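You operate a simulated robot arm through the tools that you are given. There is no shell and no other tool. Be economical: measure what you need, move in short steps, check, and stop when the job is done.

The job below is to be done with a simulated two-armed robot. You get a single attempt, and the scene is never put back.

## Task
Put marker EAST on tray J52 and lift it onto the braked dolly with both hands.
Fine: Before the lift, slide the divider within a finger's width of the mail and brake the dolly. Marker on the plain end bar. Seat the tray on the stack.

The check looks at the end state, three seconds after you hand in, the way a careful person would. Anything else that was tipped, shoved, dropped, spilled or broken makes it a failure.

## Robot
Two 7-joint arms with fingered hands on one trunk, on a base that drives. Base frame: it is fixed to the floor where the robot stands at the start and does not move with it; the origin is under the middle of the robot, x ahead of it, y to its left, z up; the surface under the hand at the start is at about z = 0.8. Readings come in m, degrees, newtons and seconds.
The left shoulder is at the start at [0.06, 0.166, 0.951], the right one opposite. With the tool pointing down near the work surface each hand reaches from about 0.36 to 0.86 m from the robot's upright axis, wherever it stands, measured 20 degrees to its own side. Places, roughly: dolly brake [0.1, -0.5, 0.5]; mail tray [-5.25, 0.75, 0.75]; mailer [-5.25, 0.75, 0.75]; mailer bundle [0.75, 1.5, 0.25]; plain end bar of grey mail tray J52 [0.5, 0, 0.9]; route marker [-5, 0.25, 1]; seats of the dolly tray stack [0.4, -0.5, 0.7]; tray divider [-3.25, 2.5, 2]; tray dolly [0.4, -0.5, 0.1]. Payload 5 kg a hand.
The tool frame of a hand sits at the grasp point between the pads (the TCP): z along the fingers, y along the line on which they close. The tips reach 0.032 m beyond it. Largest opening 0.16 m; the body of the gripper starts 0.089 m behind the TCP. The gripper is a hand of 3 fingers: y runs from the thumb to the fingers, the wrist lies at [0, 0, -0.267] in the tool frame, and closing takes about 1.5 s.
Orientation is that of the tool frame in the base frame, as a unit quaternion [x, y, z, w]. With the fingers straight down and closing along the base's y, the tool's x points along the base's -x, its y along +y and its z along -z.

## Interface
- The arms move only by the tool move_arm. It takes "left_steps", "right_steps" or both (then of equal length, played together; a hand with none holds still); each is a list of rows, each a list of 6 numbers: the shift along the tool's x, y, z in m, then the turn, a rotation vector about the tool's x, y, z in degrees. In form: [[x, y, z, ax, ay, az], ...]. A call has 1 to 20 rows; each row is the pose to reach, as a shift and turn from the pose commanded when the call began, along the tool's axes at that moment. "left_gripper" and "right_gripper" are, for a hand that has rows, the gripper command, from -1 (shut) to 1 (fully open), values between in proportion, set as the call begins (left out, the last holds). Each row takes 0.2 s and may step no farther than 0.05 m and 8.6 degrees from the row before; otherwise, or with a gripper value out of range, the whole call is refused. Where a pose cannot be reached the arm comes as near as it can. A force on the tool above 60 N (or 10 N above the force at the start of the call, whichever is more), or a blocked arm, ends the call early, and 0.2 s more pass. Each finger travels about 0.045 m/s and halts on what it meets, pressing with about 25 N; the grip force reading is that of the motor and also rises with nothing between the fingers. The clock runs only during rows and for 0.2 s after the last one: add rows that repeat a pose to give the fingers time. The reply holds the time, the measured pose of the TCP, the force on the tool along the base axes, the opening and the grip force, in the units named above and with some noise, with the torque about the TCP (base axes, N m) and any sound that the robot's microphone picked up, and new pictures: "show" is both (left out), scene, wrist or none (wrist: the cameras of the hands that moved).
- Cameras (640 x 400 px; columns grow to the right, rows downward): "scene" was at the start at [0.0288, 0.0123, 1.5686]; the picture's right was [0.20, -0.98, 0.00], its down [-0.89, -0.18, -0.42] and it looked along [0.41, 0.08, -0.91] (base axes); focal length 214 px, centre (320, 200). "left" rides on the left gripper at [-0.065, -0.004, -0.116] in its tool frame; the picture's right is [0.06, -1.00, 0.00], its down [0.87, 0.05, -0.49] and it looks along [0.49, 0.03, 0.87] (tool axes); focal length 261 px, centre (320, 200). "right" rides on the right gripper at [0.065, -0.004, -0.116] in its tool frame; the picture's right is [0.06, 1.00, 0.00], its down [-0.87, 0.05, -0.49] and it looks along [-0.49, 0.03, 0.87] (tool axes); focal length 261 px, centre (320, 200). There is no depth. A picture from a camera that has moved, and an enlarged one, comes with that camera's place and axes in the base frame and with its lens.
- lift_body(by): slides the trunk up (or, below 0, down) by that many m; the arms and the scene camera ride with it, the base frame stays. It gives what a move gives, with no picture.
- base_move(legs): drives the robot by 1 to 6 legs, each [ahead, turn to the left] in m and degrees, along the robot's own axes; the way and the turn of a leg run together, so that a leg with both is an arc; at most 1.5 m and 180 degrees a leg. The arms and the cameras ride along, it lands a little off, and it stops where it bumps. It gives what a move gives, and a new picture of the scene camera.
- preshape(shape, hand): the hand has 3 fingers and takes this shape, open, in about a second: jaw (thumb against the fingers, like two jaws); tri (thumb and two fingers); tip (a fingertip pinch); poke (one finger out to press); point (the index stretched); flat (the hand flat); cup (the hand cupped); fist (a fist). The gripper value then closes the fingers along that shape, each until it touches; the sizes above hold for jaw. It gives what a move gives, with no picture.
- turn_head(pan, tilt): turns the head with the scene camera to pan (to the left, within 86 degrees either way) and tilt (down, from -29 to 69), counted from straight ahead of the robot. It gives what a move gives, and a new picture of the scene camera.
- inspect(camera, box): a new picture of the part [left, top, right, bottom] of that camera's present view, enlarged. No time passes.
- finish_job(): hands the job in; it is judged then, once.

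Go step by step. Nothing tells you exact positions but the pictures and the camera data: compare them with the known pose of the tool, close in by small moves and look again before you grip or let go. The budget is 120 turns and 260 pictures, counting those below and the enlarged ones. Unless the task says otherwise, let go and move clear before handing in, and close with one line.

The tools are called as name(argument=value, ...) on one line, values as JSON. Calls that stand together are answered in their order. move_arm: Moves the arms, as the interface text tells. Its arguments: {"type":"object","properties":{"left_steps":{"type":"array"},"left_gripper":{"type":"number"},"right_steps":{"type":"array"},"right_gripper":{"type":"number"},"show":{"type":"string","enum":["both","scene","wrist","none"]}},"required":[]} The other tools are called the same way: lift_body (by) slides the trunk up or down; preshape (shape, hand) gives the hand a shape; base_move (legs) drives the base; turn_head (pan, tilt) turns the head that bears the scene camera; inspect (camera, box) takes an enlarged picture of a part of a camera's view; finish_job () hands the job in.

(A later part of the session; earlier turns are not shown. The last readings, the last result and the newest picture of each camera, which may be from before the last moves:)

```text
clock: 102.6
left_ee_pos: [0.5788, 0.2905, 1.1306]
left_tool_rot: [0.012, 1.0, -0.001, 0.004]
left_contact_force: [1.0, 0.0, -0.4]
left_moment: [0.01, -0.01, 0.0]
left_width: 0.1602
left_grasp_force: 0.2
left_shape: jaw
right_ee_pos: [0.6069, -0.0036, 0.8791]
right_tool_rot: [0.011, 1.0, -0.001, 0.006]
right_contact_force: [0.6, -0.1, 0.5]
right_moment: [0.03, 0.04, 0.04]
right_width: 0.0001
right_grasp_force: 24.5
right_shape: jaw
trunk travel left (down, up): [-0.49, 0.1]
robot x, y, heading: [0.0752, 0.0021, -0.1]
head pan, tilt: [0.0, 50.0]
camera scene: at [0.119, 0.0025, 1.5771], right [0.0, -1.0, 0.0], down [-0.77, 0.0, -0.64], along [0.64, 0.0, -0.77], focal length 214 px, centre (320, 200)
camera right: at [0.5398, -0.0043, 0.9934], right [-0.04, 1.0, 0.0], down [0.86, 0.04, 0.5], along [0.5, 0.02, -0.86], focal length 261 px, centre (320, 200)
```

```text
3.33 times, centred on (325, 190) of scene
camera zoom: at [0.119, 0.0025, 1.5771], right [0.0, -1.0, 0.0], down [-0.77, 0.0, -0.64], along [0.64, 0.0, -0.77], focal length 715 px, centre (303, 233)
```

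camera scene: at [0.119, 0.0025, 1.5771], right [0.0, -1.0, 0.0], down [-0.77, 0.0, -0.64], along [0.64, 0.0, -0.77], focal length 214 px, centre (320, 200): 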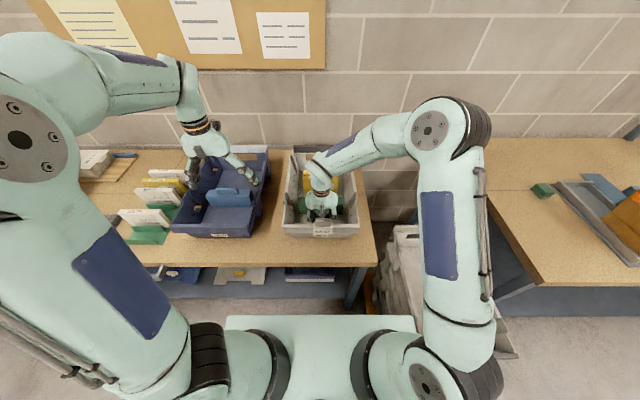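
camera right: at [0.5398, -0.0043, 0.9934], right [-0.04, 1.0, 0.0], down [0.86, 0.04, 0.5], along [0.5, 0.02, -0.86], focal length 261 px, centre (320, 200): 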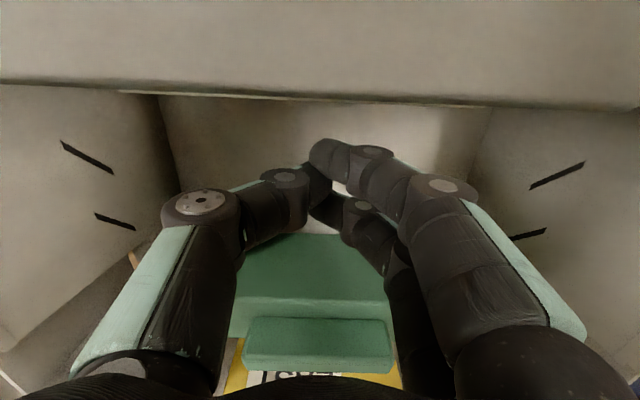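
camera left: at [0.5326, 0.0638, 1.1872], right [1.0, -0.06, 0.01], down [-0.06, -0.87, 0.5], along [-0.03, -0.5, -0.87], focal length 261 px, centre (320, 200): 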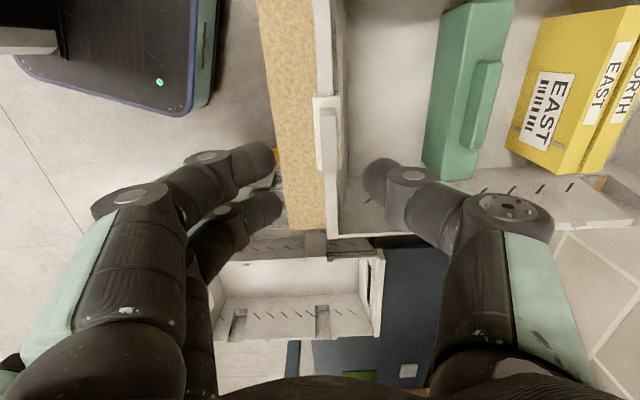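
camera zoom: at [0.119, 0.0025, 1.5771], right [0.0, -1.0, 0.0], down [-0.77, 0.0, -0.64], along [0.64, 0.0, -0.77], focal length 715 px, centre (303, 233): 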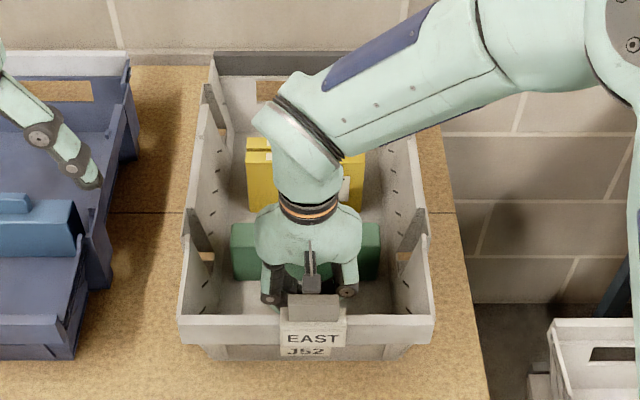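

No contact so far, though the wrist camera is close above the marker tab, so I'll only move forward from here. Advancing to touch the divider.

move_arm(right_steps=[[-0.01, 0, 0, 0, 0, 0], [-0.02, 0, 0, 0, 0, 0], [-0.03, 0, 0, 0, 0, 0], [-0.035, 0, 0, 0, 0, 0], [-0.04, 0, 0, 0, 0, 0]], show="wrist")

inspect(camera="scene", box=[260, 130, 390, 250])

```text
clock: 103.8
left_ee_pos: [0.5785, 0.2922, 1.1298]
left_tool_rot: [0.013, 1.0, -0.001, 0.004]
left_contact_force: [0.0, 0.2, 1.1]
left_moment: [0.03, 0.01, -0.01]
left_width: 0.16
left_grasp_force: 0.1
left_shape: jaw
right_ee_pos: [0.6472, -0.0021, 0.8789]
right_tool_rot: [0.012, 1.0, 0.0, 0.005]
right_contact_force: [0.0, -0.5, 0.5]
right_moment: [0.0, -0.05, -0.01]
right_width: 0.0
right_grasp_force: 25.7
right_shape: jaw
trunk travel left (down, up): [-0.49, 0.1]
robot x, y, heading: [0.0667, 0.0049, -0.1]
head pan, tilt: [0.0, 50.0]
camera right: at [0.5793, -0.0051, 0.9945], right [-0.04, 1.0, 0.0], down [0.86, 0.03, 0.5], along [0.5, 0.02, -0.87], focal length 261 px, centre (320, 200)
```

right: 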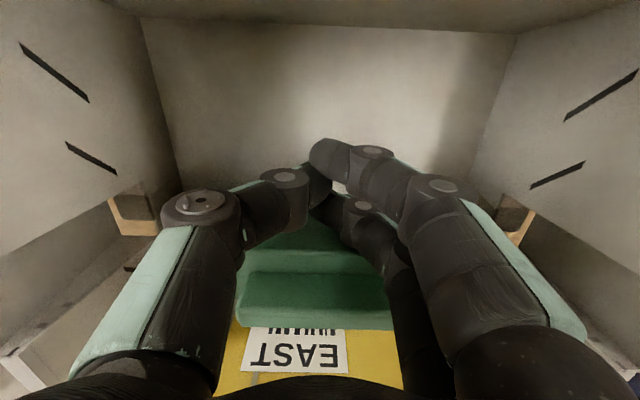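

```text
3.33 times, centred on (325, 190) of scene
camera zoom: at [0.1189, 0.0024, 1.5771], right [0.0, -1.0, 0.0], down [-0.77, 0.0, -0.64], along [0.64, 0.0, -0.77], focal length 715 px, centre (303, 233)
```

zoom: 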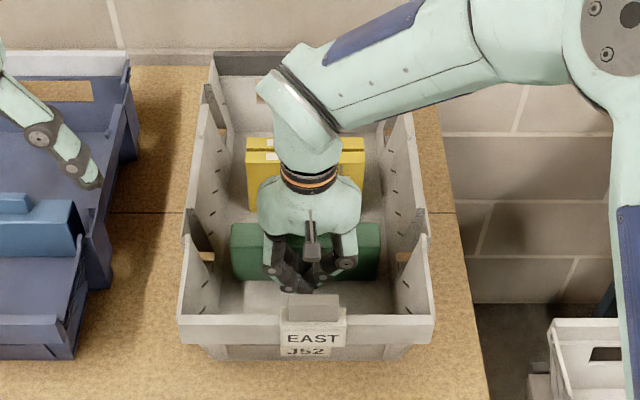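

Not touched yet, the divider is unmoved. Advancing another 2.5 cm.

move_arm(right_steps=[[-0.006, 0, 0, 0, 0, 0], [-0.012, 0, 0, 0, 0, 0], [-0.018, 0, 0, 0, 0, 0], [-0.025, 0, 0, 0, 0, 0]], show="none")

inspect(camera="scene", box=[260, 130, 390, 250])

```text
clock: 104.8
left_ee_pos: [0.5787, 0.2913, 1.1292]
left_tool_rot: [0.012, 1.0, -0.001, 0.003]
left_contact_force: [0.0, -1.3, -0.2]
left_moment: [0.01, 0.01, 0.02]
left_width: 0.16
left_grasp_force: 0.0
left_shape: jaw
right_ee_pos: [0.6708, -0.0045, 0.88]
right_tool_rot: [0.012, 1.0, -0.001, 0.006]
right_contact_force: [-0.2, -0.8, -0.2]
right_moment: [0.02, 0.02, 0.0]
right_width: 0.0001
right_grasp_force: 24.2
right_shape: jaw
trunk travel left (down, up): [-0.49, 0.1]
robot x, y, heading: [0.0751, -0.0015, 0.1]
head pan, tilt: [0.0, 50.0]
```

```text
3.33 times, centred on (325, 190) of scene
camera zoom: at [0.1189, 0.0024, 1.5771], right [0.0, -1.0, 0.0], down [-0.77, 0.0, -0.64], along [0.64, 0.0, -0.77], focal length 715 px, centre (303, 233)
```

zoom: 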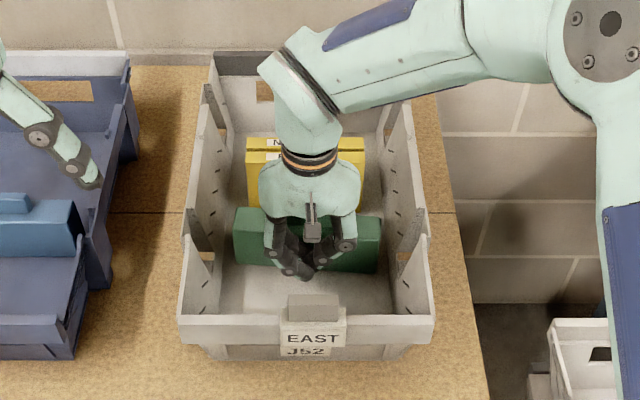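

It slides, but the left end leads by about 1 cm. I'll shift my contact point to the right and continue.

move_arm(right_steps=[[0.01, 0, 0, 0, 0, 0], [0.01, -0.025, 0, 0, 0, 0], [0.0, -0.025, 0, 0, 0, 0], [-0.01, -0.025, 0, 0, 0, 0], [-0.02, -0.025, 0, 0, 0, 0]], show="none")

inspect(camera="scene", box=[260, 130, 390, 250])

```text
clock: 106.0
left_ee_pos: [0.5783, 0.291, 1.1296]
left_tool_rot: [0.012, 1.0, -0.001, 0.003]
left_contact_force: [0.2, -0.1, 0.0]
left_moment: [-0.01, -0.01, 0.0]
left_width: 0.16
left_grasp_force: 0.1
left_shape: jaw
right_ee_pos: [0.6898, -0.0293, 0.8803]
right_tool_rot: [0.011, 1.0, -0.002, 0.007]
right_contact_force: [0.8, -0.5, -0.3]
right_moment: [0.0, 0.0, 0.03]
right_width: 0.0
right_grasp_force: 24.9
right_shape: jaw
trunk travel left (down, up): [-0.49, 0.1]
robot x, y, heading: [0.0729, 0.0027, -0.1]
head pan, tilt: [0.0, 50.0]
```

```text
3.33 times, centred on (325, 190) of scene
camera zoom: at [0.1189, 0.0026, 1.5771], right [0.0, -1.0, 0.0], down [-0.77, 0.0, -0.64], along [0.64, 0.0, -0.77], focal length 715 px, centre (303, 233)
```

zoom: 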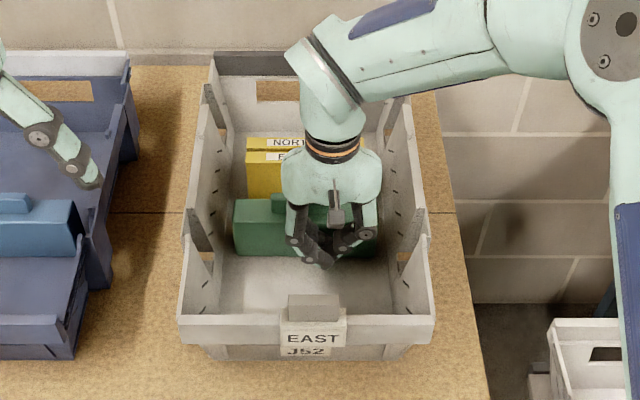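

Parallel now. I'll advance 2.5 cm with the contact slightly right of centre.

move_arm(right_steps=[[-0.006, 0.007, 0, 0, 0, 0], [-0.012, 0.007, 0, 0, 0, 0], [-0.018, 0.007, 0, 0, 0, 0], [-0.025, 0.007, 0, 0, 0, 0]], show="none")

inspect(camera="scene", box=[260, 130, 390, 250])

inspect(camera="right", box=[120, 100, 520, 400])

```text
clock: 107.0
left_ee_pos: [0.5792, 0.2906, 1.1294]
left_tool_rot: [0.012, 1.0, -0.001, 0.003]
left_contact_force: [-0.1, -0.8, -0.6]
left_moment: [0.0, 0.02, -0.01]
left_width: 0.1599
left_grasp_force: 0.1
left_shape: jaw
right_ee_pos: [0.7156, -0.0231, 0.8816]
right_tool_rot: [0.011, 1.0, -0.001, 0.006]
right_contact_force: [-0.6, -0.2, -0.1]
right_moment: [0.03, 0.02, -0.01]
right_width: 0.0001
right_grasp_force: 24.8
right_shape: jaw
trunk travel left (down, up): [-0.49, 0.1]
robot x, y, heading: [0.0711, 0.0022, 0.1]
head pan, tilt: [0.0, 50.0]
```

```text
3.33 times, centred on (325, 190) of scene
camera zoom: at [0.1189, 0.0024, 1.5771], right [0.0, -1.0, 0.0], down [-0.77, 0.0, -0.64], along [0.64, 0.0, -0.77], focal length 715 px, centre (303, 233)
```

zoom: 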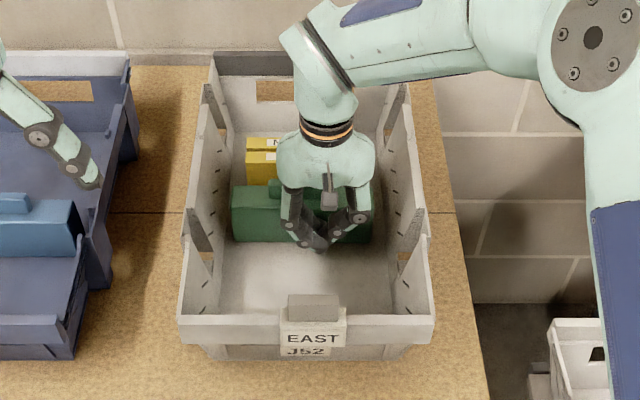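

```text
1.33 times, centred on (320, 250) of right
camera zoom: at [0.6485, -0.0244, 0.9955], right [-0.04, 1.0, 0.0], down [0.86, 0.03, 0.5], along [0.5, 0.02, -0.87], focal length 348 px, centre (320, 133)
```

zoom: 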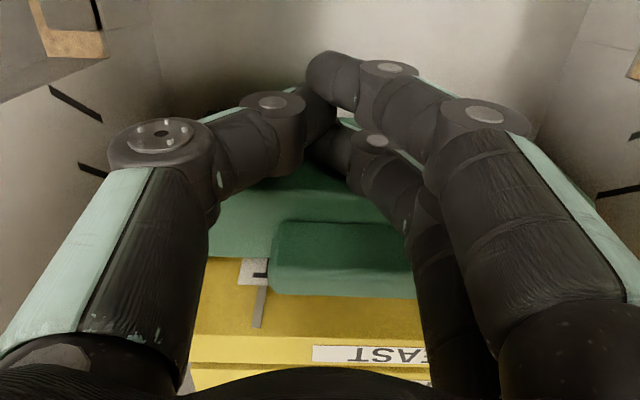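

Remaining gap about 2.5–3 cm. Advancing another 1.6 cm, then checking with the hand out of the way.

move_arm(right_steps=[[-0.006, 0, 0, 0, 0, 0], [-0.012, 0, 0, 0, 0, 0], [-0.016, 0, 0, 0, 0, 0]], show="none")

inspect(camera="right", box=[120, 100, 520, 400])

inspect(camera="scene", box=[270, 140, 370, 220])

```text
clock: 107.8
left_ee_pos: [0.579, 0.292, 1.1292]
left_tool_rot: [0.012, 1.0, -0.002, 0.004]
left_contact_force: [-0.6, -0.4, -0.5]
left_moment: [0.0, 0.01, -0.02]
left_width: 0.1599
left_grasp_force: 0.0
left_shape: jaw
right_ee_pos: [0.7318, -0.0231, 0.8807]
right_tool_rot: [0.012, 1.0, -0.002, 0.006]
right_contact_force: [-0.8, 0.5, 0.5]
right_moment: [0.0, 0.01, 0.04]
right_width: 0.0
right_grasp_force: 25.0
right_shape: jaw
trunk travel left (down, up): [-0.49, 0.1]
robot x, y, heading: [0.0712, 0.0029, 0.2]
head pan, tilt: [0.0, 50.0]
```

```text
1.33 times, centred on (320, 250) of right
camera zoom: at [0.6643, -0.0249, 0.9956], right [-0.04, 1.0, 0.0], down [0.86, 0.03, 0.5], along [0.5, 0.02, -0.86], focal length 348 px, centre (320, 133)
```

zoom: 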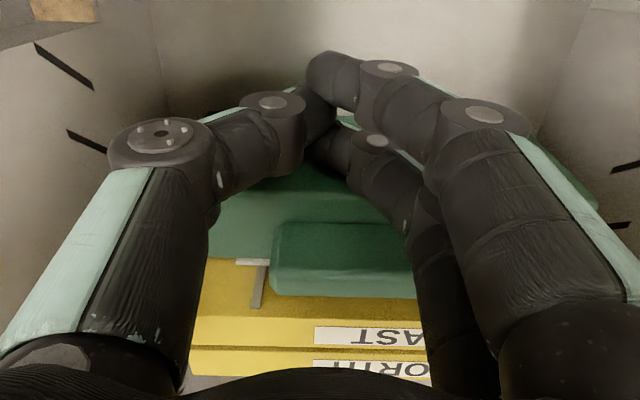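

```text
5.00 times, centred on (320, 180) of scene
camera zoom: at [0.1186, 0.0025, 1.5771], right [0.0, -1.0, 0.0], down [-0.77, 0.0, -0.64], along [0.64, 0.0, -0.77], focal length 1072 px, centre (320, 300)
```

zoom: 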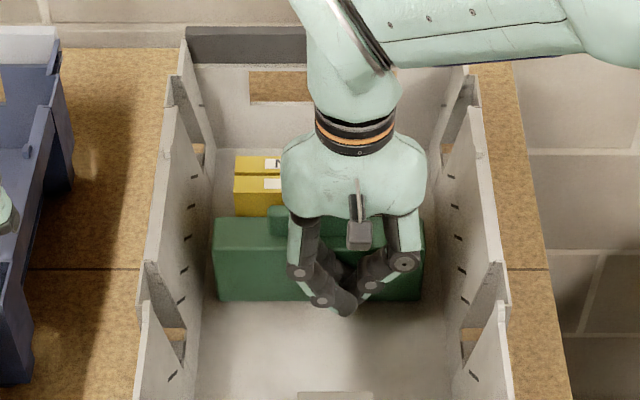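

move_arm(right_steps=[[0.015, 0, 0, 0, 0, 0], [0.03, 0, -0.03, 0, 0, 0], [0.03, 0, -0.07, 0, 0, 0], [0.03, 0, -0.11, 0, 0, 0], [0.03, 0, -0.15, 0, 0, 0], [0.03, 0, -0.19, 0, 0, 0], [0.03, -0.04, -0.2, 0, 0, 0], [0.03, -0.08, -0.2, 0, 0, 0], [0.03, -0.12, -0.2, 0, 0, 0], [0.03, -0.16, -0.2, 0, 0, 0], [0.03, -0.2, -0.2, 0, 0, 0]], right_gripper=1, show="wrist")

inspect(camera="scene", box=[275, 140, 375, 220])

```text
clock: 110.2
left_ee_pos: [0.5785, 0.2909, 1.1283]
left_tool_rot: [0.013, 1.0, -0.002, 0.004]
left_contact_force: [-0.2, 0.0, -0.1]
left_moment: [-0.01, -0.03, -0.02]
left_width: 0.1597
left_grasp_force: 0.0
left_shape: jaw
right_ee_pos: [0.6946, -0.2229, 1.0797]
right_tool_rot: [0.011, 1.0, 0.0, 0.007]
right_contact_force: [0.0, 0.0, -0.6]
right_moment: [0.0, 0.03, -0.03]
right_width: 0.16
right_grasp_force: 0.1
right_shape: jaw
trunk travel left (down, up): [-0.49, 0.1]
robot x, y, heading: [0.0737, 0.0038, 0.0]
head pan, tilt: [0.0, 50.0]
camera right: at [0.6273, -0.225, 1.1954], right [-0.04, 1.0, 0.0], down [0.86, 0.03, 0.5], along [0.5, 0.02, -0.86], focal length 261 px, centre (320, 200)
```

right: 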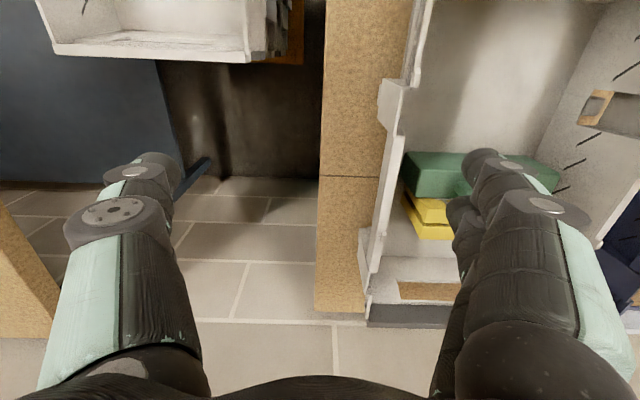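

```text
5.00 times, centred on (325, 180) of scene
camera zoom: at [0.1186, 0.0013, 1.5771], right [0.0, -1.0, 0.0], down [-0.77, 0.0, -0.64], along [0.64, 0.0, -0.77], focal length 1072 px, centre (295, 300)
```

zoom: 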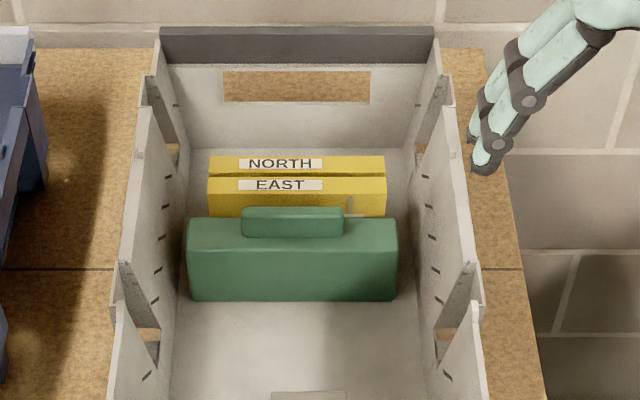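

The divider is now close to the mail, about 1–1.5 cm by my estimate. I'll verify from above with the left wrist camera.

move_arm(left_steps=[[-0.02, -0.04, 0, 0, 0, 0], [-0.04, -0.08, 0, 0, 0, 0], [-0.06, -0.12, 0, 0, 0, 0], [-0.08, -0.16, 0, 0, 0, 0], [-0.1, -0.2, 0, 0, 0, 0], [-0.12, -0.24, 0, 0, 0, 0], [-0.13, -0.27, 0, 0, 0, 0]], show="wrist")

inspect(camera="left", box=[200, 20, 440, 170])

```text
clock: 111.8
left_ee_pos: [0.7023, 0.0171, 1.1314]
left_tool_rot: [0.013, 1.0, -0.002, 0.003]
left_contact_force: [-0.1, 0.3, 0.0]
left_moment: [0.04, 0.02, 0.0]
left_width: 0.1598
left_grasp_force: 0.1
left_shape: jaw
right_ee_pos: [0.6942, -0.2231, 1.0807]
right_tool_rot: [0.012, 1.0, -0.001, 0.006]
right_contact_force: [-0.7, -0.8, -0.2]
right_moment: [-0.01, 0.04, 0.02]
right_width: 0.1599
right_grasp_force: 0.1
right_shape: jaw
trunk travel left (down, up): [-0.49, 0.1]
robot x, y, heading: [0.069, -0.0006, -0.1]
head pan, tilt: [0.0, 50.0]
camera left: at [0.7679, 0.0129, 1.2473], right [-0.09, -1.0, 0.0], down [-0.87, 0.08, 0.49], along [-0.48, 0.04, -0.87], focal length 261 px, centre (320, 200)
```

left: 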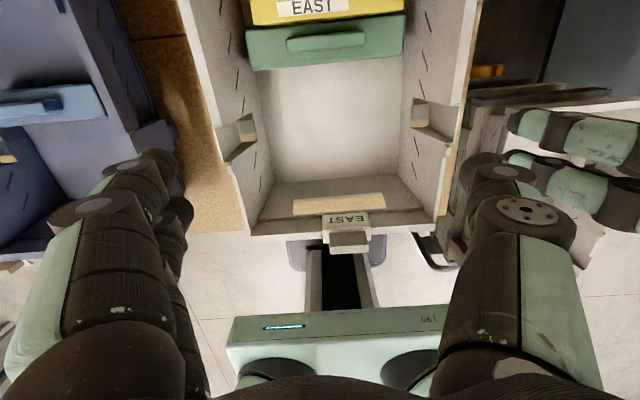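

```text
2.67 times, centred on (320, 95) of left
camera zoom: at [0.7679, 0.0129, 1.2473], right [-0.09, -1.0, 0.0], down [-0.87, 0.08, 0.49], along [-0.48, 0.04, -0.87], focal length 695 px, centre (320, 480)
```

zoom: 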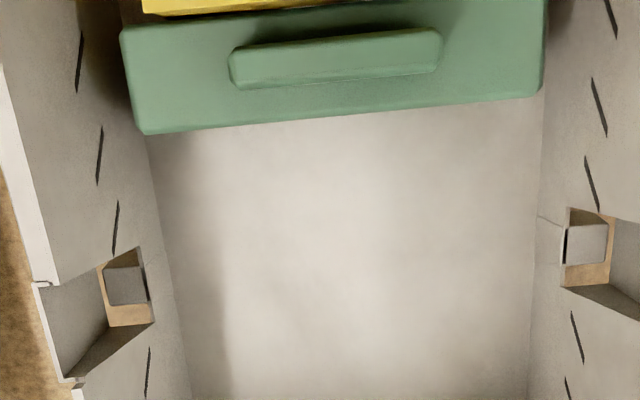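

inspect(camera="left", box=[230, 0, 420, 80])

```text
3.37 times, centred on (325, 40) of left
camera zoom: at [0.7679, 0.0129, 1.2473], right [-0.09, -1.0, 0.0], down [-0.87, 0.08, 0.49], along [-0.48, 0.04, -0.87], focal length 878 px, centre (303, 739)
```

zoom: 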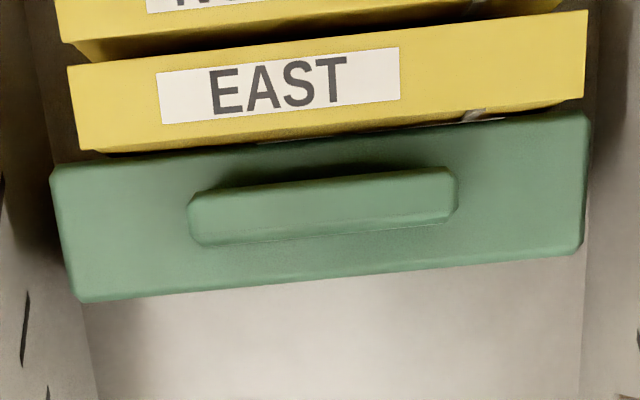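

The gap between divider and mail is only a few millimetres, so that part is done. Next I measure the dolly's top tray: I'll back off and put the right wrist camera over it.

base_move(legs=[[-0.37, 0]])

move_arm(right_steps=[[0.01, -0.045, 0, 0, 0, 0], [0.02, -0.09, 0, 0, 0, 0], [0.03, -0.135, 0.0, 0, 0, 0], [0.04, -0.18, 0.0, 0, 0, 0], [0.05, -0.22, 0.01, 0, 0, 0], [0.06, -0.25, 0.03, 0, 0, 0], [0.07, -0.25, 0.07, 0, 0, 0], [0.07, -0.25, 0.11, 0, 0, 0], [0.07, -0.25, 0.15, 0, 0, 0], [0.07, -0.25, 0.185, 0, 0, 0]])

```text
clock: 114.1
left_ee_pos: [0.331, 0.0166, 1.1318]
left_tool_rot: [0.013, 1.0, -0.001, 0.003]
left_contact_force: [0.0, -1.4, -1.2]
left_moment: [-0.04, -0.02, -0.02]
left_width: 0.1597
left_grasp_force: 0.1
left_shape: jaw
right_ee_pos: [0.3228, -0.2238, 1.0809]
right_tool_rot: [0.012, 1.0, -0.001, 0.006]
right_contact_force: [-0.1, -0.1, 0.1]
right_moment: [0.0, -0.06, 0.02]
right_width: 0.1601
right_grasp_force: 0.0
right_shape: jaw
trunk travel left (down, up): [-0.49, 0.1]
robot x, y, heading: [-0.3015, 0.0004, -0.2]
head pan, tilt: [0.0, 50.0]
camera scene: at [-0.2532, 0.0022, 1.5772], right [0.0, -1.0, 0.0], down [-0.77, 0.0, -0.64], along [0.64, 0.0, -0.77], focal length 214 px, centre (320, 200)
```

scene: 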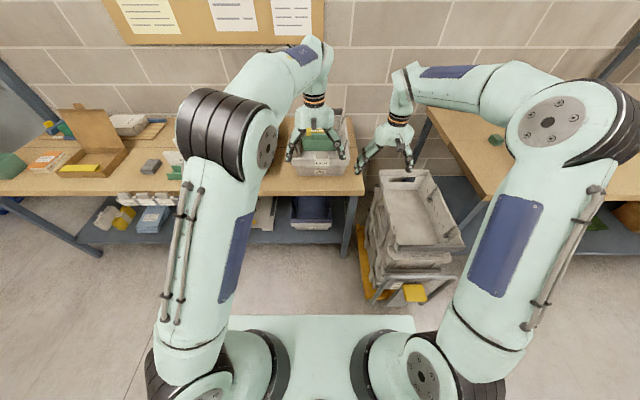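

```text
clock: 116.3
left_ee_pos: [0.3318, 0.0159, 1.1313]
left_tool_rot: [0.014, 1.0, -0.001, 0.003]
left_contact_force: [0.9, 0.4, -0.8]
left_moment: [0.03, 0.02, -0.02]
left_width: 0.16
left_grasp_force: 0.1
left_shape: jaw
right_ee_pos: [0.2494, -0.4729, 0.8949]
right_tool_rot: [0.013, 1.0, -0.001, 0.006]
right_contact_force: [-0.6, -0.2, 0.0]
right_moment: [0.01, -0.01, 0.02]
right_width: 0.16
right_grasp_force: 0.1
right_shape: jaw
trunk travel left (down, up): [-0.49, 0.1]
robot x, y, heading: [-0.2997, 0.0018, -0.1]
head pan, tilt: [0.0, 50.0]
camera scene: at [-0.2516, 0.0017, 1.5771], right [0.0, -1.0, 0.0], down [-0.77, 0.0, -0.64], along [0.64, 0.0, -0.77], focal length 214 px, centre (320, 200)
camera right: at [0.1827, -0.4747, 1.0095], right [-0.04, 1.0, 0.0], down [0.86, 0.03, 0.5], along [0.5, 0.02, -0.86], focal length 261 px, centre (320, 200)
```

scene: 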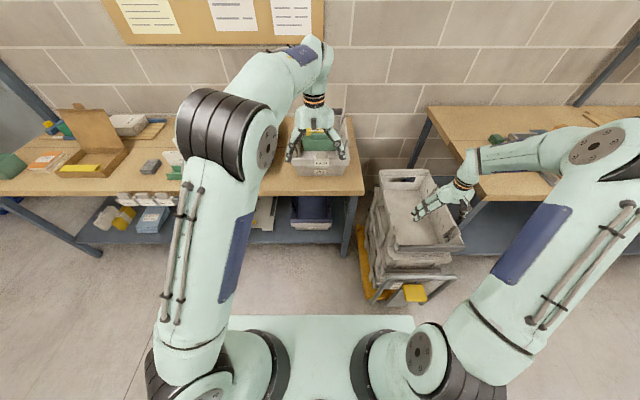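
right: 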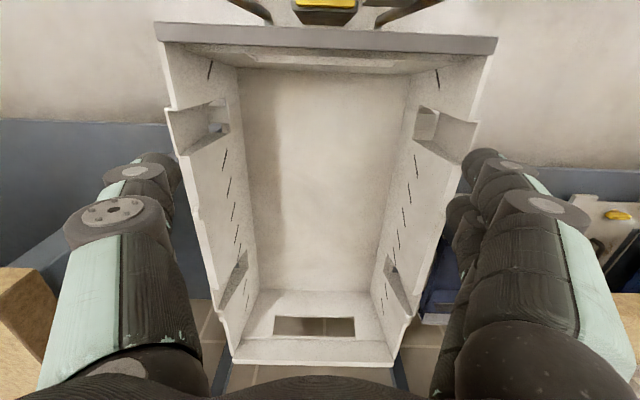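

I have a clean view: the dolly's top tray rim is at z≈0.77, near edge x≈0.17, centre y≈-0.47, parallel to J52; J52 needs to move by about (-0.365, -0.470) with no turn. Now I bring both hands up to flank J52 and drive in.

move_arm(right_steps=[[0, 0, -0.045, 0, 0, 0], [0, 0, -0.09, 0, 0, 0], [0, 0, -0.135, 0, 0, 0], [0, 0, -0.18, 0, 0, 0], [0, 0.03, -0.21, 0, 0, -0.3], [-0.01, 0.07, -0.23, 0, 0, -0.6], [-0.02, 0.115, -0.235, 0, 0, -0.9], [-0.03, 0.16, -0.235, 0, 0, -1.2], [-0.04, 0.205, -0.235, 0, 0, -1.5], [-0.05, 0.25, -0.235, 0, 0, -1.5], [-0.05, 0.29, -0.235, 0, 0, -1.5], [-0.05, 0.32, -0.235, 0, 0, -1.5]], left_steps=[[0, 0.02, 0, 0, 0, -0.3], [0, 0.04, 0, 0, 0, -0.6], [0.01, 0.06, 0, 0, 0, -0.9], [0.01, 0.08, 0, 0, 0, -1.2], [0.02, 0.1, 0, 0, 0, -1.5], [0.03, 0.13, 0, 0, 0, -1.5], [0.03, 0.145, 0, 0, 0, -1.5], [0.03, 0.145, 0, 0, 0, -1.5], [0.03, 0.145, 0, 0, 0, -1.5], [0.03, 0.145, 0, 0, 0, -1.5], [0.03, 0.145, 0, 0, 0, -1.5], [0.03, 0.145, 0, 0, 0, -1.5]], show="none")

base_move(legs=[[0.32, 0]])

```text
clock: 118.9
left_ee_pos: [0.3052, 0.1639, 1.1302]
left_tool_rot: [0.0, 1.0, -0.001, 0.004]
left_contact_force: [0.0, 0.3, -0.3]
left_moment: [0.0, 0.0, 0.0]
left_width: 0.1597
left_grasp_force: 0.0
left_shape: jaw
right_ee_pos: [0.3047, -0.1525, 1.1309]
right_tool_rot: [-0.001, 1.0, -0.001, 0.006]
right_contact_force: [-0.2, 0.5, -0.4]
right_moment: [-0.01, 0.04, -0.05]
right_width: 0.16
right_grasp_force: 0.1
right_shape: jaw
trunk travel left (down, up): [-0.49, 0.1]
robot x, y, heading: [-0.3018, 0.0031, -0.1]
head pan, tilt: [0.0, 50.0]
```

```text
clock: 121.0
left_ee_pos: [0.625, 0.1601, 1.1299]
left_tool_rot: [0.002, 1.0, 0.0, 0.002]
left_contact_force: [0.5, 0.1, -0.8]
left_moment: [0.03, 0.05, 0.01]
left_width: 0.16
left_grasp_force: 0.1
left_shape: jaw
right_ee_pos: [0.6227, -0.1553, 1.1308]
right_tool_rot: [0.001, 1.0, -0.002, 0.005]
right_contact_force: [0.4, 0.0, -0.5]
right_moment: [0.02, 0.05, 0.03]
right_width: 0.1598
right_grasp_force: 0.0
right_shape: jaw
trunk travel left (down, up): [-0.49, 0.1]
robot x, y, heading: [0.0249, 0.0039, -0.2]
head pan, tilt: [0.0, 50.0]
camera scene: at [0.0672, 0.0015, 1.577], right [0.0, -1.0, 0.0], down [-0.77, 0.0, -0.64], along [0.64, 0.0, -0.77], focal length 214 px, centre (320, 200)
```

scene: 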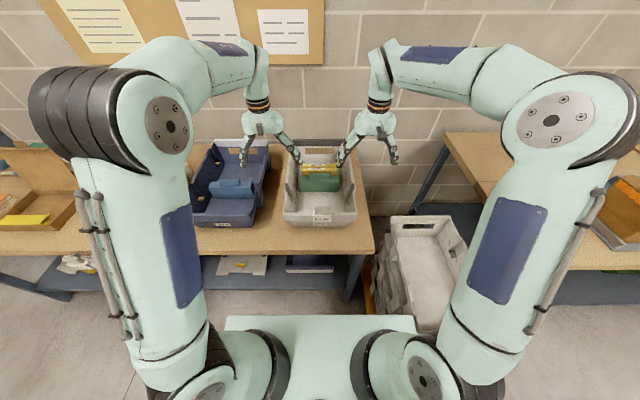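

Both hands flank the tray. I'll move over the side walls at x≈0.733 with a 10 cm opening and look before descending.

move_arm(left_steps=[[-0.04, -0.01, 0.02, 0, 0, 0], [-0.08, -0.02, 0.04, 0, 0, 0], [-0.11, -0.028, 0.07, 0, 0, 0], [-0.11, -0.028, 0.1, 0, 0, 0]], right_steps=[[-0.04, 0.01, 0.02, 0, 0, 0], [-0.08, 0.02, 0.04, 0, 0, 0], [-0.11, 0.02, 0.07, 0, 0, 0], [-0.11, 0.02, 0.1, 0, 0, 0]], left_gripper=0.25, right_gripper=0.25)

inspect(camera="scene", box=[230, 110, 410, 240])

```text
clock: 122.0
left_ee_pos: [0.734, 0.1316, 1.0309]
left_tool_rot: [0.002, 1.0, -0.001, 0.004]
left_contact_force: [-0.2, -0.4, -0.2]
left_moment: [0.01, 0.0, 0.02]
left_width: 0.1005
left_grasp_force: 0.0
left_shape: jaw
right_ee_pos: [0.7326, -0.1359, 1.0317]
right_tool_rot: [0.001, 1.0, -0.001, 0.006]
right_contact_force: [-0.1, 0.1, 0.4]
right_moment: [0.01, -0.04, -0.01]
right_width: 0.1009
right_grasp_force: 0.1
right_shape: jaw
trunk travel left (down, up): [-0.49, 0.1]
robot x, y, heading: [0.022, 0.0048, -0.2]
head pan, tilt: [0.0, 50.0]
camera scene: at [0.0654, 0.0016, 1.5773], right [0.0, -1.0, 0.0], down [-0.77, 0.0, -0.64], along [0.64, 0.0, -0.77], focal length 214 px, centre (320, 200)
camera right: at [0.6656, -0.1385, 1.1463], right [-0.06, 1.0, 0.0], down [0.86, 0.05, 0.5], along [0.5, 0.03, -0.86], focal length 261 px, centre (320, 200)
camera left: at [0.799, 0.129, 1.1469], right [-0.07, -1.0, 0.0], down [-0.87, 0.06, 0.48], along [-0.48, 0.03, -0.87], focal length 261 px, centre (320, 200)
```

scene: 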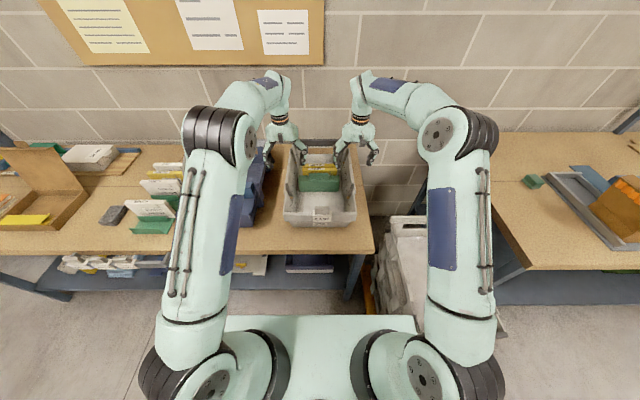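
right: 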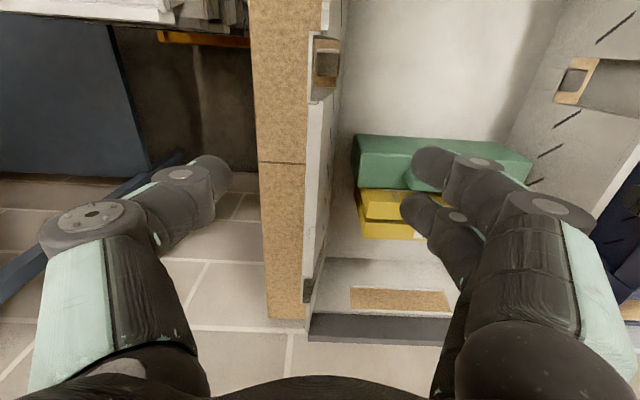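
left: 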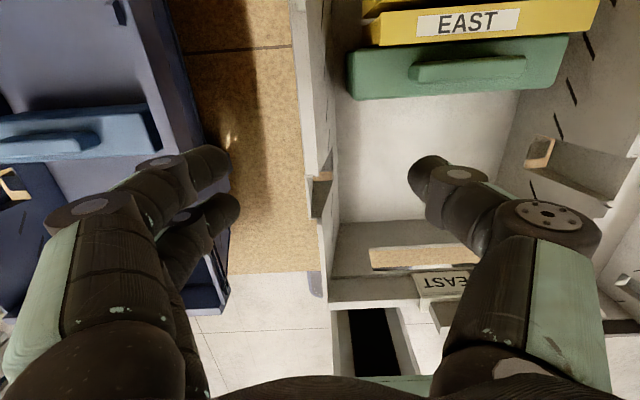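

```text
3.08 times, centred on (320, 175) of scene
camera zoom: at [0.0654, 0.0016, 1.5773], right [0.0, -1.0, 0.0], down [-0.77, 0.0, -0.64], along [0.64, 0.0, -0.77], focal length 660 px, centre (320, 277)
```

zoom: 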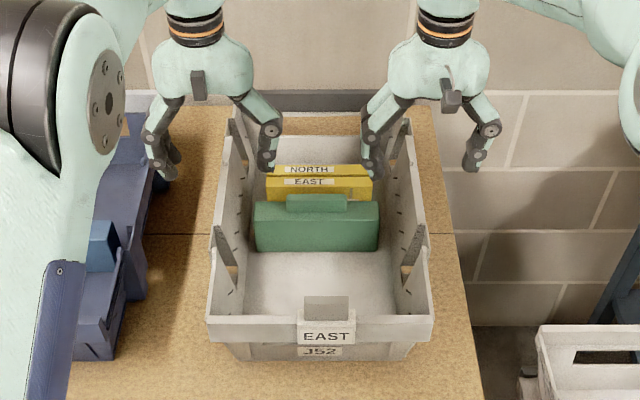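

inspect(camera="left", box=[260, 60, 400, 240])

inspect(camera="right", box=[260, 40, 400, 240])

```text
2.22 times, centred on (330, 150) of left
camera zoom: at [0.799, 0.129, 1.1469], right [-0.07, -1.0, 0.0], down [-0.87, 0.06, 0.48], along [-0.48, 0.03, -0.87], focal length 579 px, centre (298, 311)
```

zoom: 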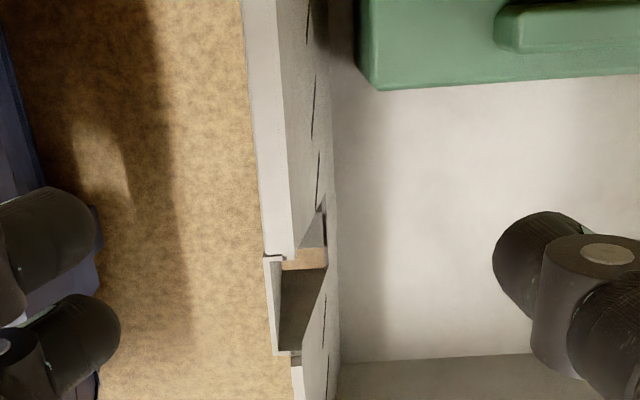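

```text
2.00 times, centred on (330, 140) of right
camera zoom: at [0.6656, -0.1385, 1.1463], right [-0.06, 1.0, 0.0], down [0.86, 0.05, 0.5], along [0.5, 0.03, -0.86], focal length 521 px, centre (300, 320)
```

zoom: 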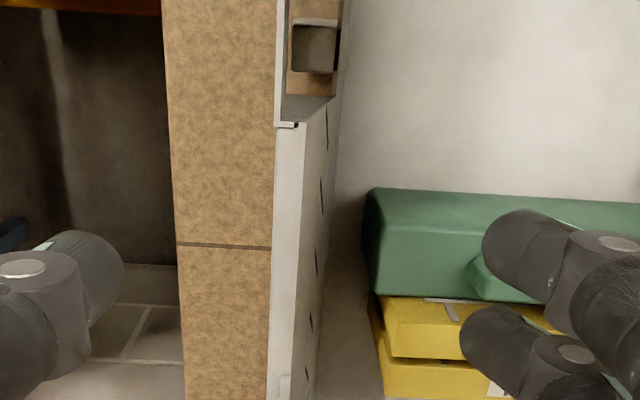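

The rim centres are at y≈+0.141 and y≈-0.139, with a clean rim stretch from x≈0.71. I'll shift to x≈0.748, narrow the opening to 5.5 cm, and descend partway.

move_arm(left_steps=[[-0.007, 0.005, 0, 0, 0, 0], [-0.014, 0.0095, 0, 0, 0, 0], [-0.014, 0.0095, 0, 0, 0, 0], [-0.014, 0.0095, 0.03, 0, 0, 0], [-0.014, 0.0095, 0.05, 0, 0, 0]], right_steps=[[-0.007, -0.002, 0, 0, 0, 0], [-0.0155, -0.003, 0, 0, 0, 0], [-0.0155, -0.003, 0, 0, 0, 0], [-0.0155, -0.003, 0.03, 0, 0, 0], [-0.0155, -0.003, 0.05, 0, 0, 0]], left_gripper=-0.31, right_gripper=-0.31, show="wrist")

```text
clock: 123.2
left_ee_pos: [0.7481, 0.1413, 0.9828]
left_tool_rot: [0.001, 1.0, -0.002, 0.003]
left_contact_force: [0.7, -0.2, 0.2]
left_moment: [0.02, -0.03, 0.0]
left_width: 0.0558
left_grasp_force: 0.0
left_shape: jaw
right_ee_pos: [0.7502, -0.1391, 0.9821]
right_tool_rot: [0.001, 1.0, -0.001, 0.006]
right_contact_force: [-0.6, -0.4, -0.2]
right_moment: [0.02, 0.0, -0.01]
right_width: 0.0561
right_grasp_force: 0.0
right_shape: jaw
trunk travel left (down, up): [-0.49, 0.1]
robot x, y, heading: [0.0216, 0.0017, -0.1]
head pan, tilt: [0.0, 50.0]
camera right: at [0.6831, -0.1421, 1.0963], right [-0.06, 1.0, 0.0], down [0.86, 0.05, 0.5], along [0.5, 0.03, -0.86], focal length 261 px, centre (320, 200)
camera left: at [0.8141, 0.1375, 1.0972], right [-0.07, -1.0, 0.0], down [-0.87, 0.06, 0.49], along [-0.48, 0.03, -0.87], focal length 261 px, centre (320, 200)
```

right: 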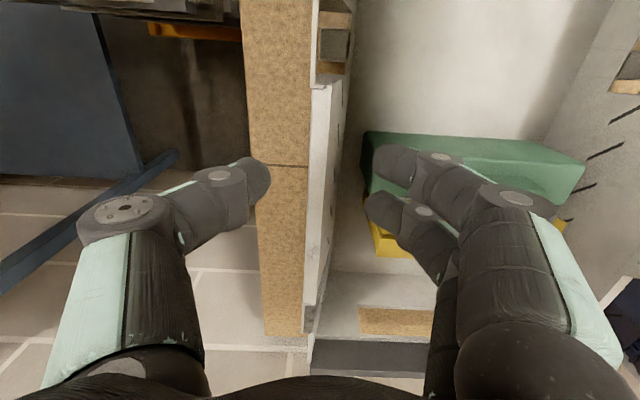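
left: 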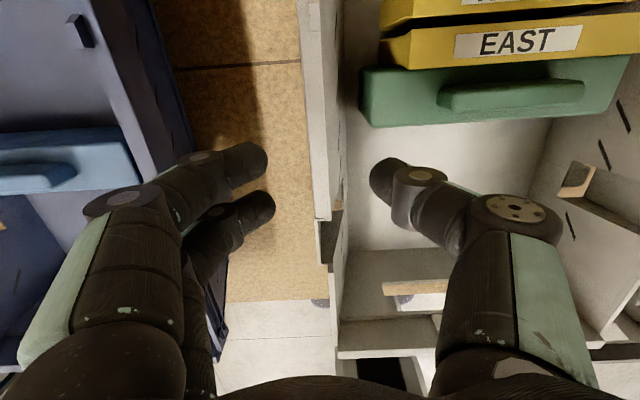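

Both rims are centred between the fingers. Descending to z≈0.938 and then closing together.

move_arm(left_steps=[[0, 0.002, 0.015, 0, 0, 0], [0, 0.002, 0.03, 0, 0, 0], [0, 0.002, 0.045, 0, 0, 0]], right_steps=[[0, 0, 0.015, 0, 0, 0], [0, 0, 0.03, 0, 0, 0], [0, 0, 0.045, 0, 0, 0]], show="wrist")

```text
clock: 124.0
left_ee_pos: [0.749, 0.1422, 0.936]
left_tool_rot: [0.002, 1.0, -0.001, 0.003]
left_contact_force: [0.8, 0.3, 0.1]
left_moment: [-0.04, 0.02, -0.01]
left_width: 0.0557
left_grasp_force: 0.0
left_shape: jaw
right_ee_pos: [0.7502, -0.1379, 0.936]
right_tool_rot: [0.0, 1.0, -0.001, 0.006]
right_contact_force: [-0.3, 0.1, 1.0]
right_moment: [0.01, 0.02, 0.01]
right_width: 0.0555
right_grasp_force: 0.1
right_shape: jaw
trunk travel left (down, up): [-0.49, 0.1]
robot x, y, heading: [0.0187, -0.0005, -0.1]
head pan, tilt: [0.0, 50.0]
camera right: at [0.6836, -0.1416, 1.0512], right [-0.06, 1.0, 0.0], down [0.86, 0.05, 0.5], along [0.5, 0.03, -0.87], focal length 261 px, centre (320, 200)
camera left: at [0.8144, 0.1396, 1.0519], right [-0.07, -1.0, 0.0], down [-0.87, 0.06, 0.49], along [-0.49, 0.03, -0.87], focal length 261 px, centre (320, 200)
```

right: 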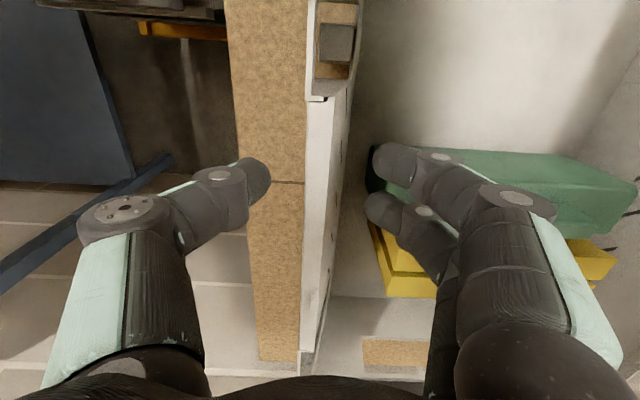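
left: 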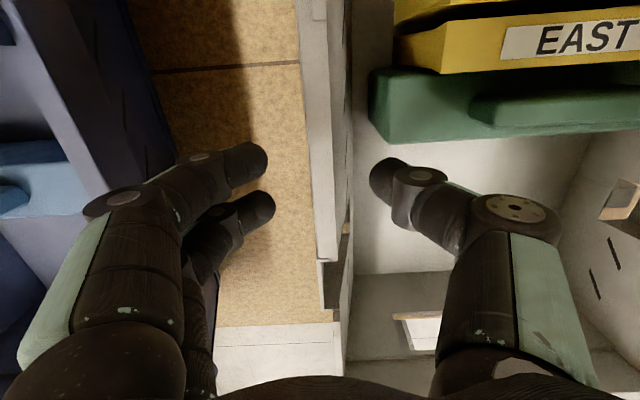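

No contact yet. Closing both hands on the rims.

move_arm(left_steps=[[0, 0, 0.003, 0, 0, 0], [0, 0, 0.003, 0, 0, 0], [0, 0, 0.003, 0, 0, 0], [0, 0, 0.003, 0, 0, 0], [0, 0, 0.003, 0, 0, 0], [0, 0, 0.003, 0, 0, 0], [0, 0, 0.003, 0, 0, 0]], right_steps=[[0, 0, 0.003, 0, 0, 0], [0, 0, 0.003, 0, 0, 0], [0, 0, 0.003, 0, 0, 0], [0, 0, 0.003, 0, 0, 0], [0, 0, 0.003, 0, 0, 0], [0, 0, 0.003, 0, 0, 0], [0, 0, 0.003, 0, 0, 0]], left_gripper=-1, right_gripper=-1, show="both")

```text
clock: 125.7
left_ee_pos: [0.7495, 0.1428, 0.9333]
left_tool_rot: [0.002, 1.0, -0.001, 0.003]
left_contact_force: [-0.6, -0.7, -0.6]
left_moment: [-0.03, -0.01, 0.01]
left_width: 0.0101
left_grasp_force: 25.0
left_shape: jaw
right_ee_pos: [0.7507, -0.1395, 0.934]
right_tool_rot: [0.001, 1.0, -0.001, 0.005]
right_contact_force: [-0.8, 0.1, -0.3]
right_moment: [0.08, 0.05, -0.04]
right_width: 0.0106
right_grasp_force: 25.0
right_shape: jaw
trunk travel left (down, up): [-0.49, 0.1]
robot x, y, heading: [0.0209, 0.0039, -0.3]
head pan, tilt: [0.0, 50.0]
camera scene: at [0.0663, 0.0015, 1.5771], right [0.0, -1.0, 0.0], down [-0.77, 0.0, -0.64], along [0.64, 0.0, -0.77], focal length 214 px, centre (320, 200)
camera right: at [0.6834, -0.1417, 1.0481], right [-0.06, 1.0, 0.0], down [0.86, 0.05, 0.5], along [0.5, 0.03, -0.87], focal length 261 px, centre (320, 200)
camera left: at [0.8145, 0.1398, 1.049], right [-0.07, -1.0, 0.0], down [-0.87, 0.06, 0.49], along [-0.49, 0.03, -0.87], focal length 261 px, centre (320, 200)
```

scene: 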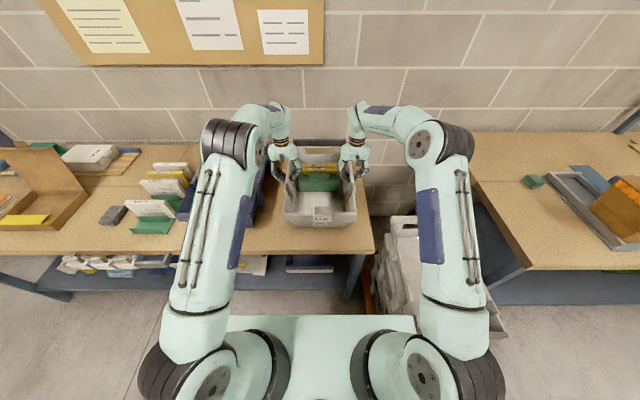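
right: 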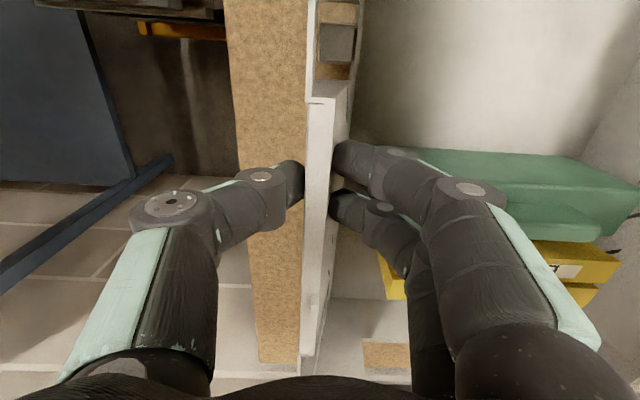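
left: 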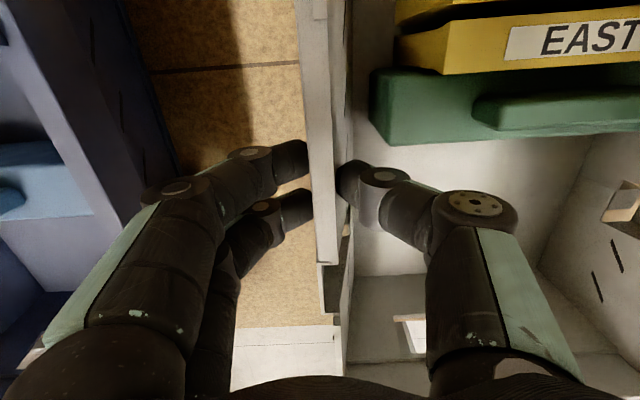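

Both rims are held and the contents are undisturbed. I'll lift a little with the trunk and check the grip.

lift_body(by=0.03)

inspect(camera="scene", box=[230, 110, 410, 240])

```text
clock: 126.4
left_ee_pos: [0.7498, 0.1433, 0.9629]
left_tool_rot: [0.002, 1.0, -0.001, 0.004]
left_contact_force: [0.3, -0.2, -6.1]
left_moment: [0.03, 0.21, -0.03]
left_width: 0.01
left_grasp_force: 24.5
left_shape: jaw
right_ee_pos: [0.7503, -0.1389, 0.963]
right_tool_rot: [0.001, 1.0, -0.001, 0.006]
right_contact_force: [1.2, -0.1, -5.4]
right_moment: [0.09, 0.17, 0.01]
right_width: 0.0103
right_grasp_force: 25.5
right_shape: jaw
trunk travel left (down, up): [-0.52, 0.07]
robot x, y, heading: [0.02, 0.0008, -0.1]
head pan, tilt: [0.0, 50.0]
```

```text
3.08 times, centred on (320, 175) of scene
camera zoom: at [0.0676, 0.0015, 1.607], right [0.0, -1.0, 0.0], down [-0.77, 0.0, -0.64], along [0.64, 0.0, -0.77], focal length 660 px, centre (320, 277)
```

zoom: 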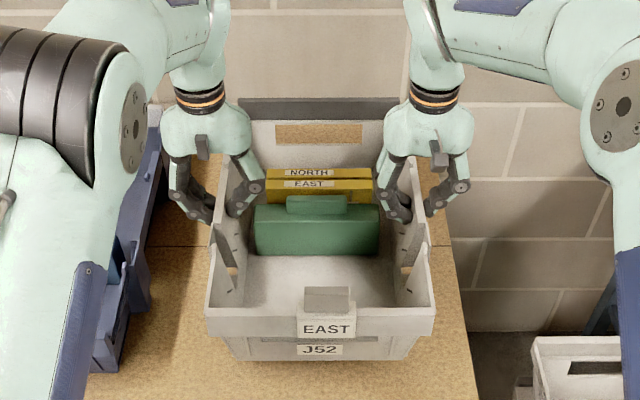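

The tray lifts level, only about 12 N in total. I'll raise it the rest of the trunk travel and back away slowly in short legs.

lift_body(by=0.06)

base_move(legs=[[-0.3, 0], [-0.3, 0], [-0.2, 0]])

```text
clock: 127.4
left_ee_pos: [0.7494, 0.1435, 1.023]
left_tool_rot: [0.002, 1.0, -0.001, 0.002]
left_contact_force: [0.1, -0.9, -5.4]
left_moment: [0.0, 0.22, -0.04]
left_width: 0.01
left_grasp_force: 25.1
left_shape: jaw
right_ee_pos: [0.7504, -0.139, 1.022]
right_tool_rot: [0.0, 1.0, -0.001, 0.006]
right_contact_force: [0.0, 0.4, -5.7]
right_moment: [0.13, 0.17, -0.02]
right_width: 0.0106
right_grasp_force: 24.8
right_shape: jaw
trunk travel left (down, up): [-0.58, 0.01]
robot x, y, heading: [0.0205, 0.0035, -0.2]
head pan, tilt: [0.0, 50.0]
```

```text
clock: 132.3
left_ee_pos: [-0.0465, 0.1458, 1.0244]
left_tool_rot: [0.002, 1.0, -0.001, 0.003]
left_contact_force: [-1.6, 0.5, -4.9]
left_moment: [0.01, 0.15, -0.07]
left_width: 0.0101
left_grasp_force: 25.2
left_shape: jaw
right_ee_pos: [-0.0443, -0.1366, 1.0238]
right_tool_rot: [0.0, 1.0, 0.0, 0.006]
right_contact_force: [-0.4, -0.7, -5.2]
right_moment: [0.11, 0.09, -0.03]
right_width: 0.0104
right_grasp_force: 24.8
right_shape: jaw
trunk travel left (down, up): [-0.58, 0.01]
robot x, y, heading: [-0.7757, 0.0051, 0.1]
head pan, tilt: [0.0, 50.0]
camera scene: at [-0.7297, 0.0035, 1.6671], right [0.0, -1.0, 0.0], down [-0.77, 0.0, -0.64], along [0.64, 0.0, -0.77], focal length 214 px, centre (320, 200)
```

scene: 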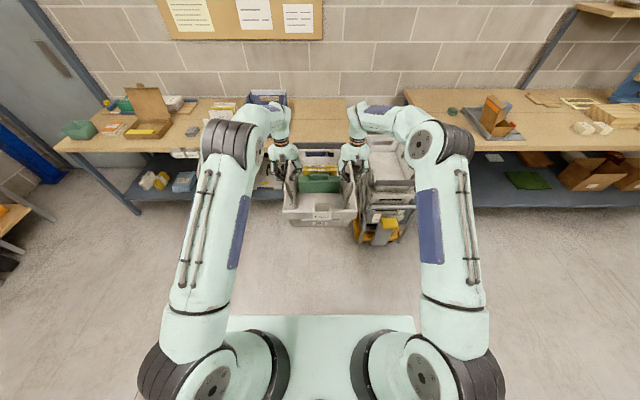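

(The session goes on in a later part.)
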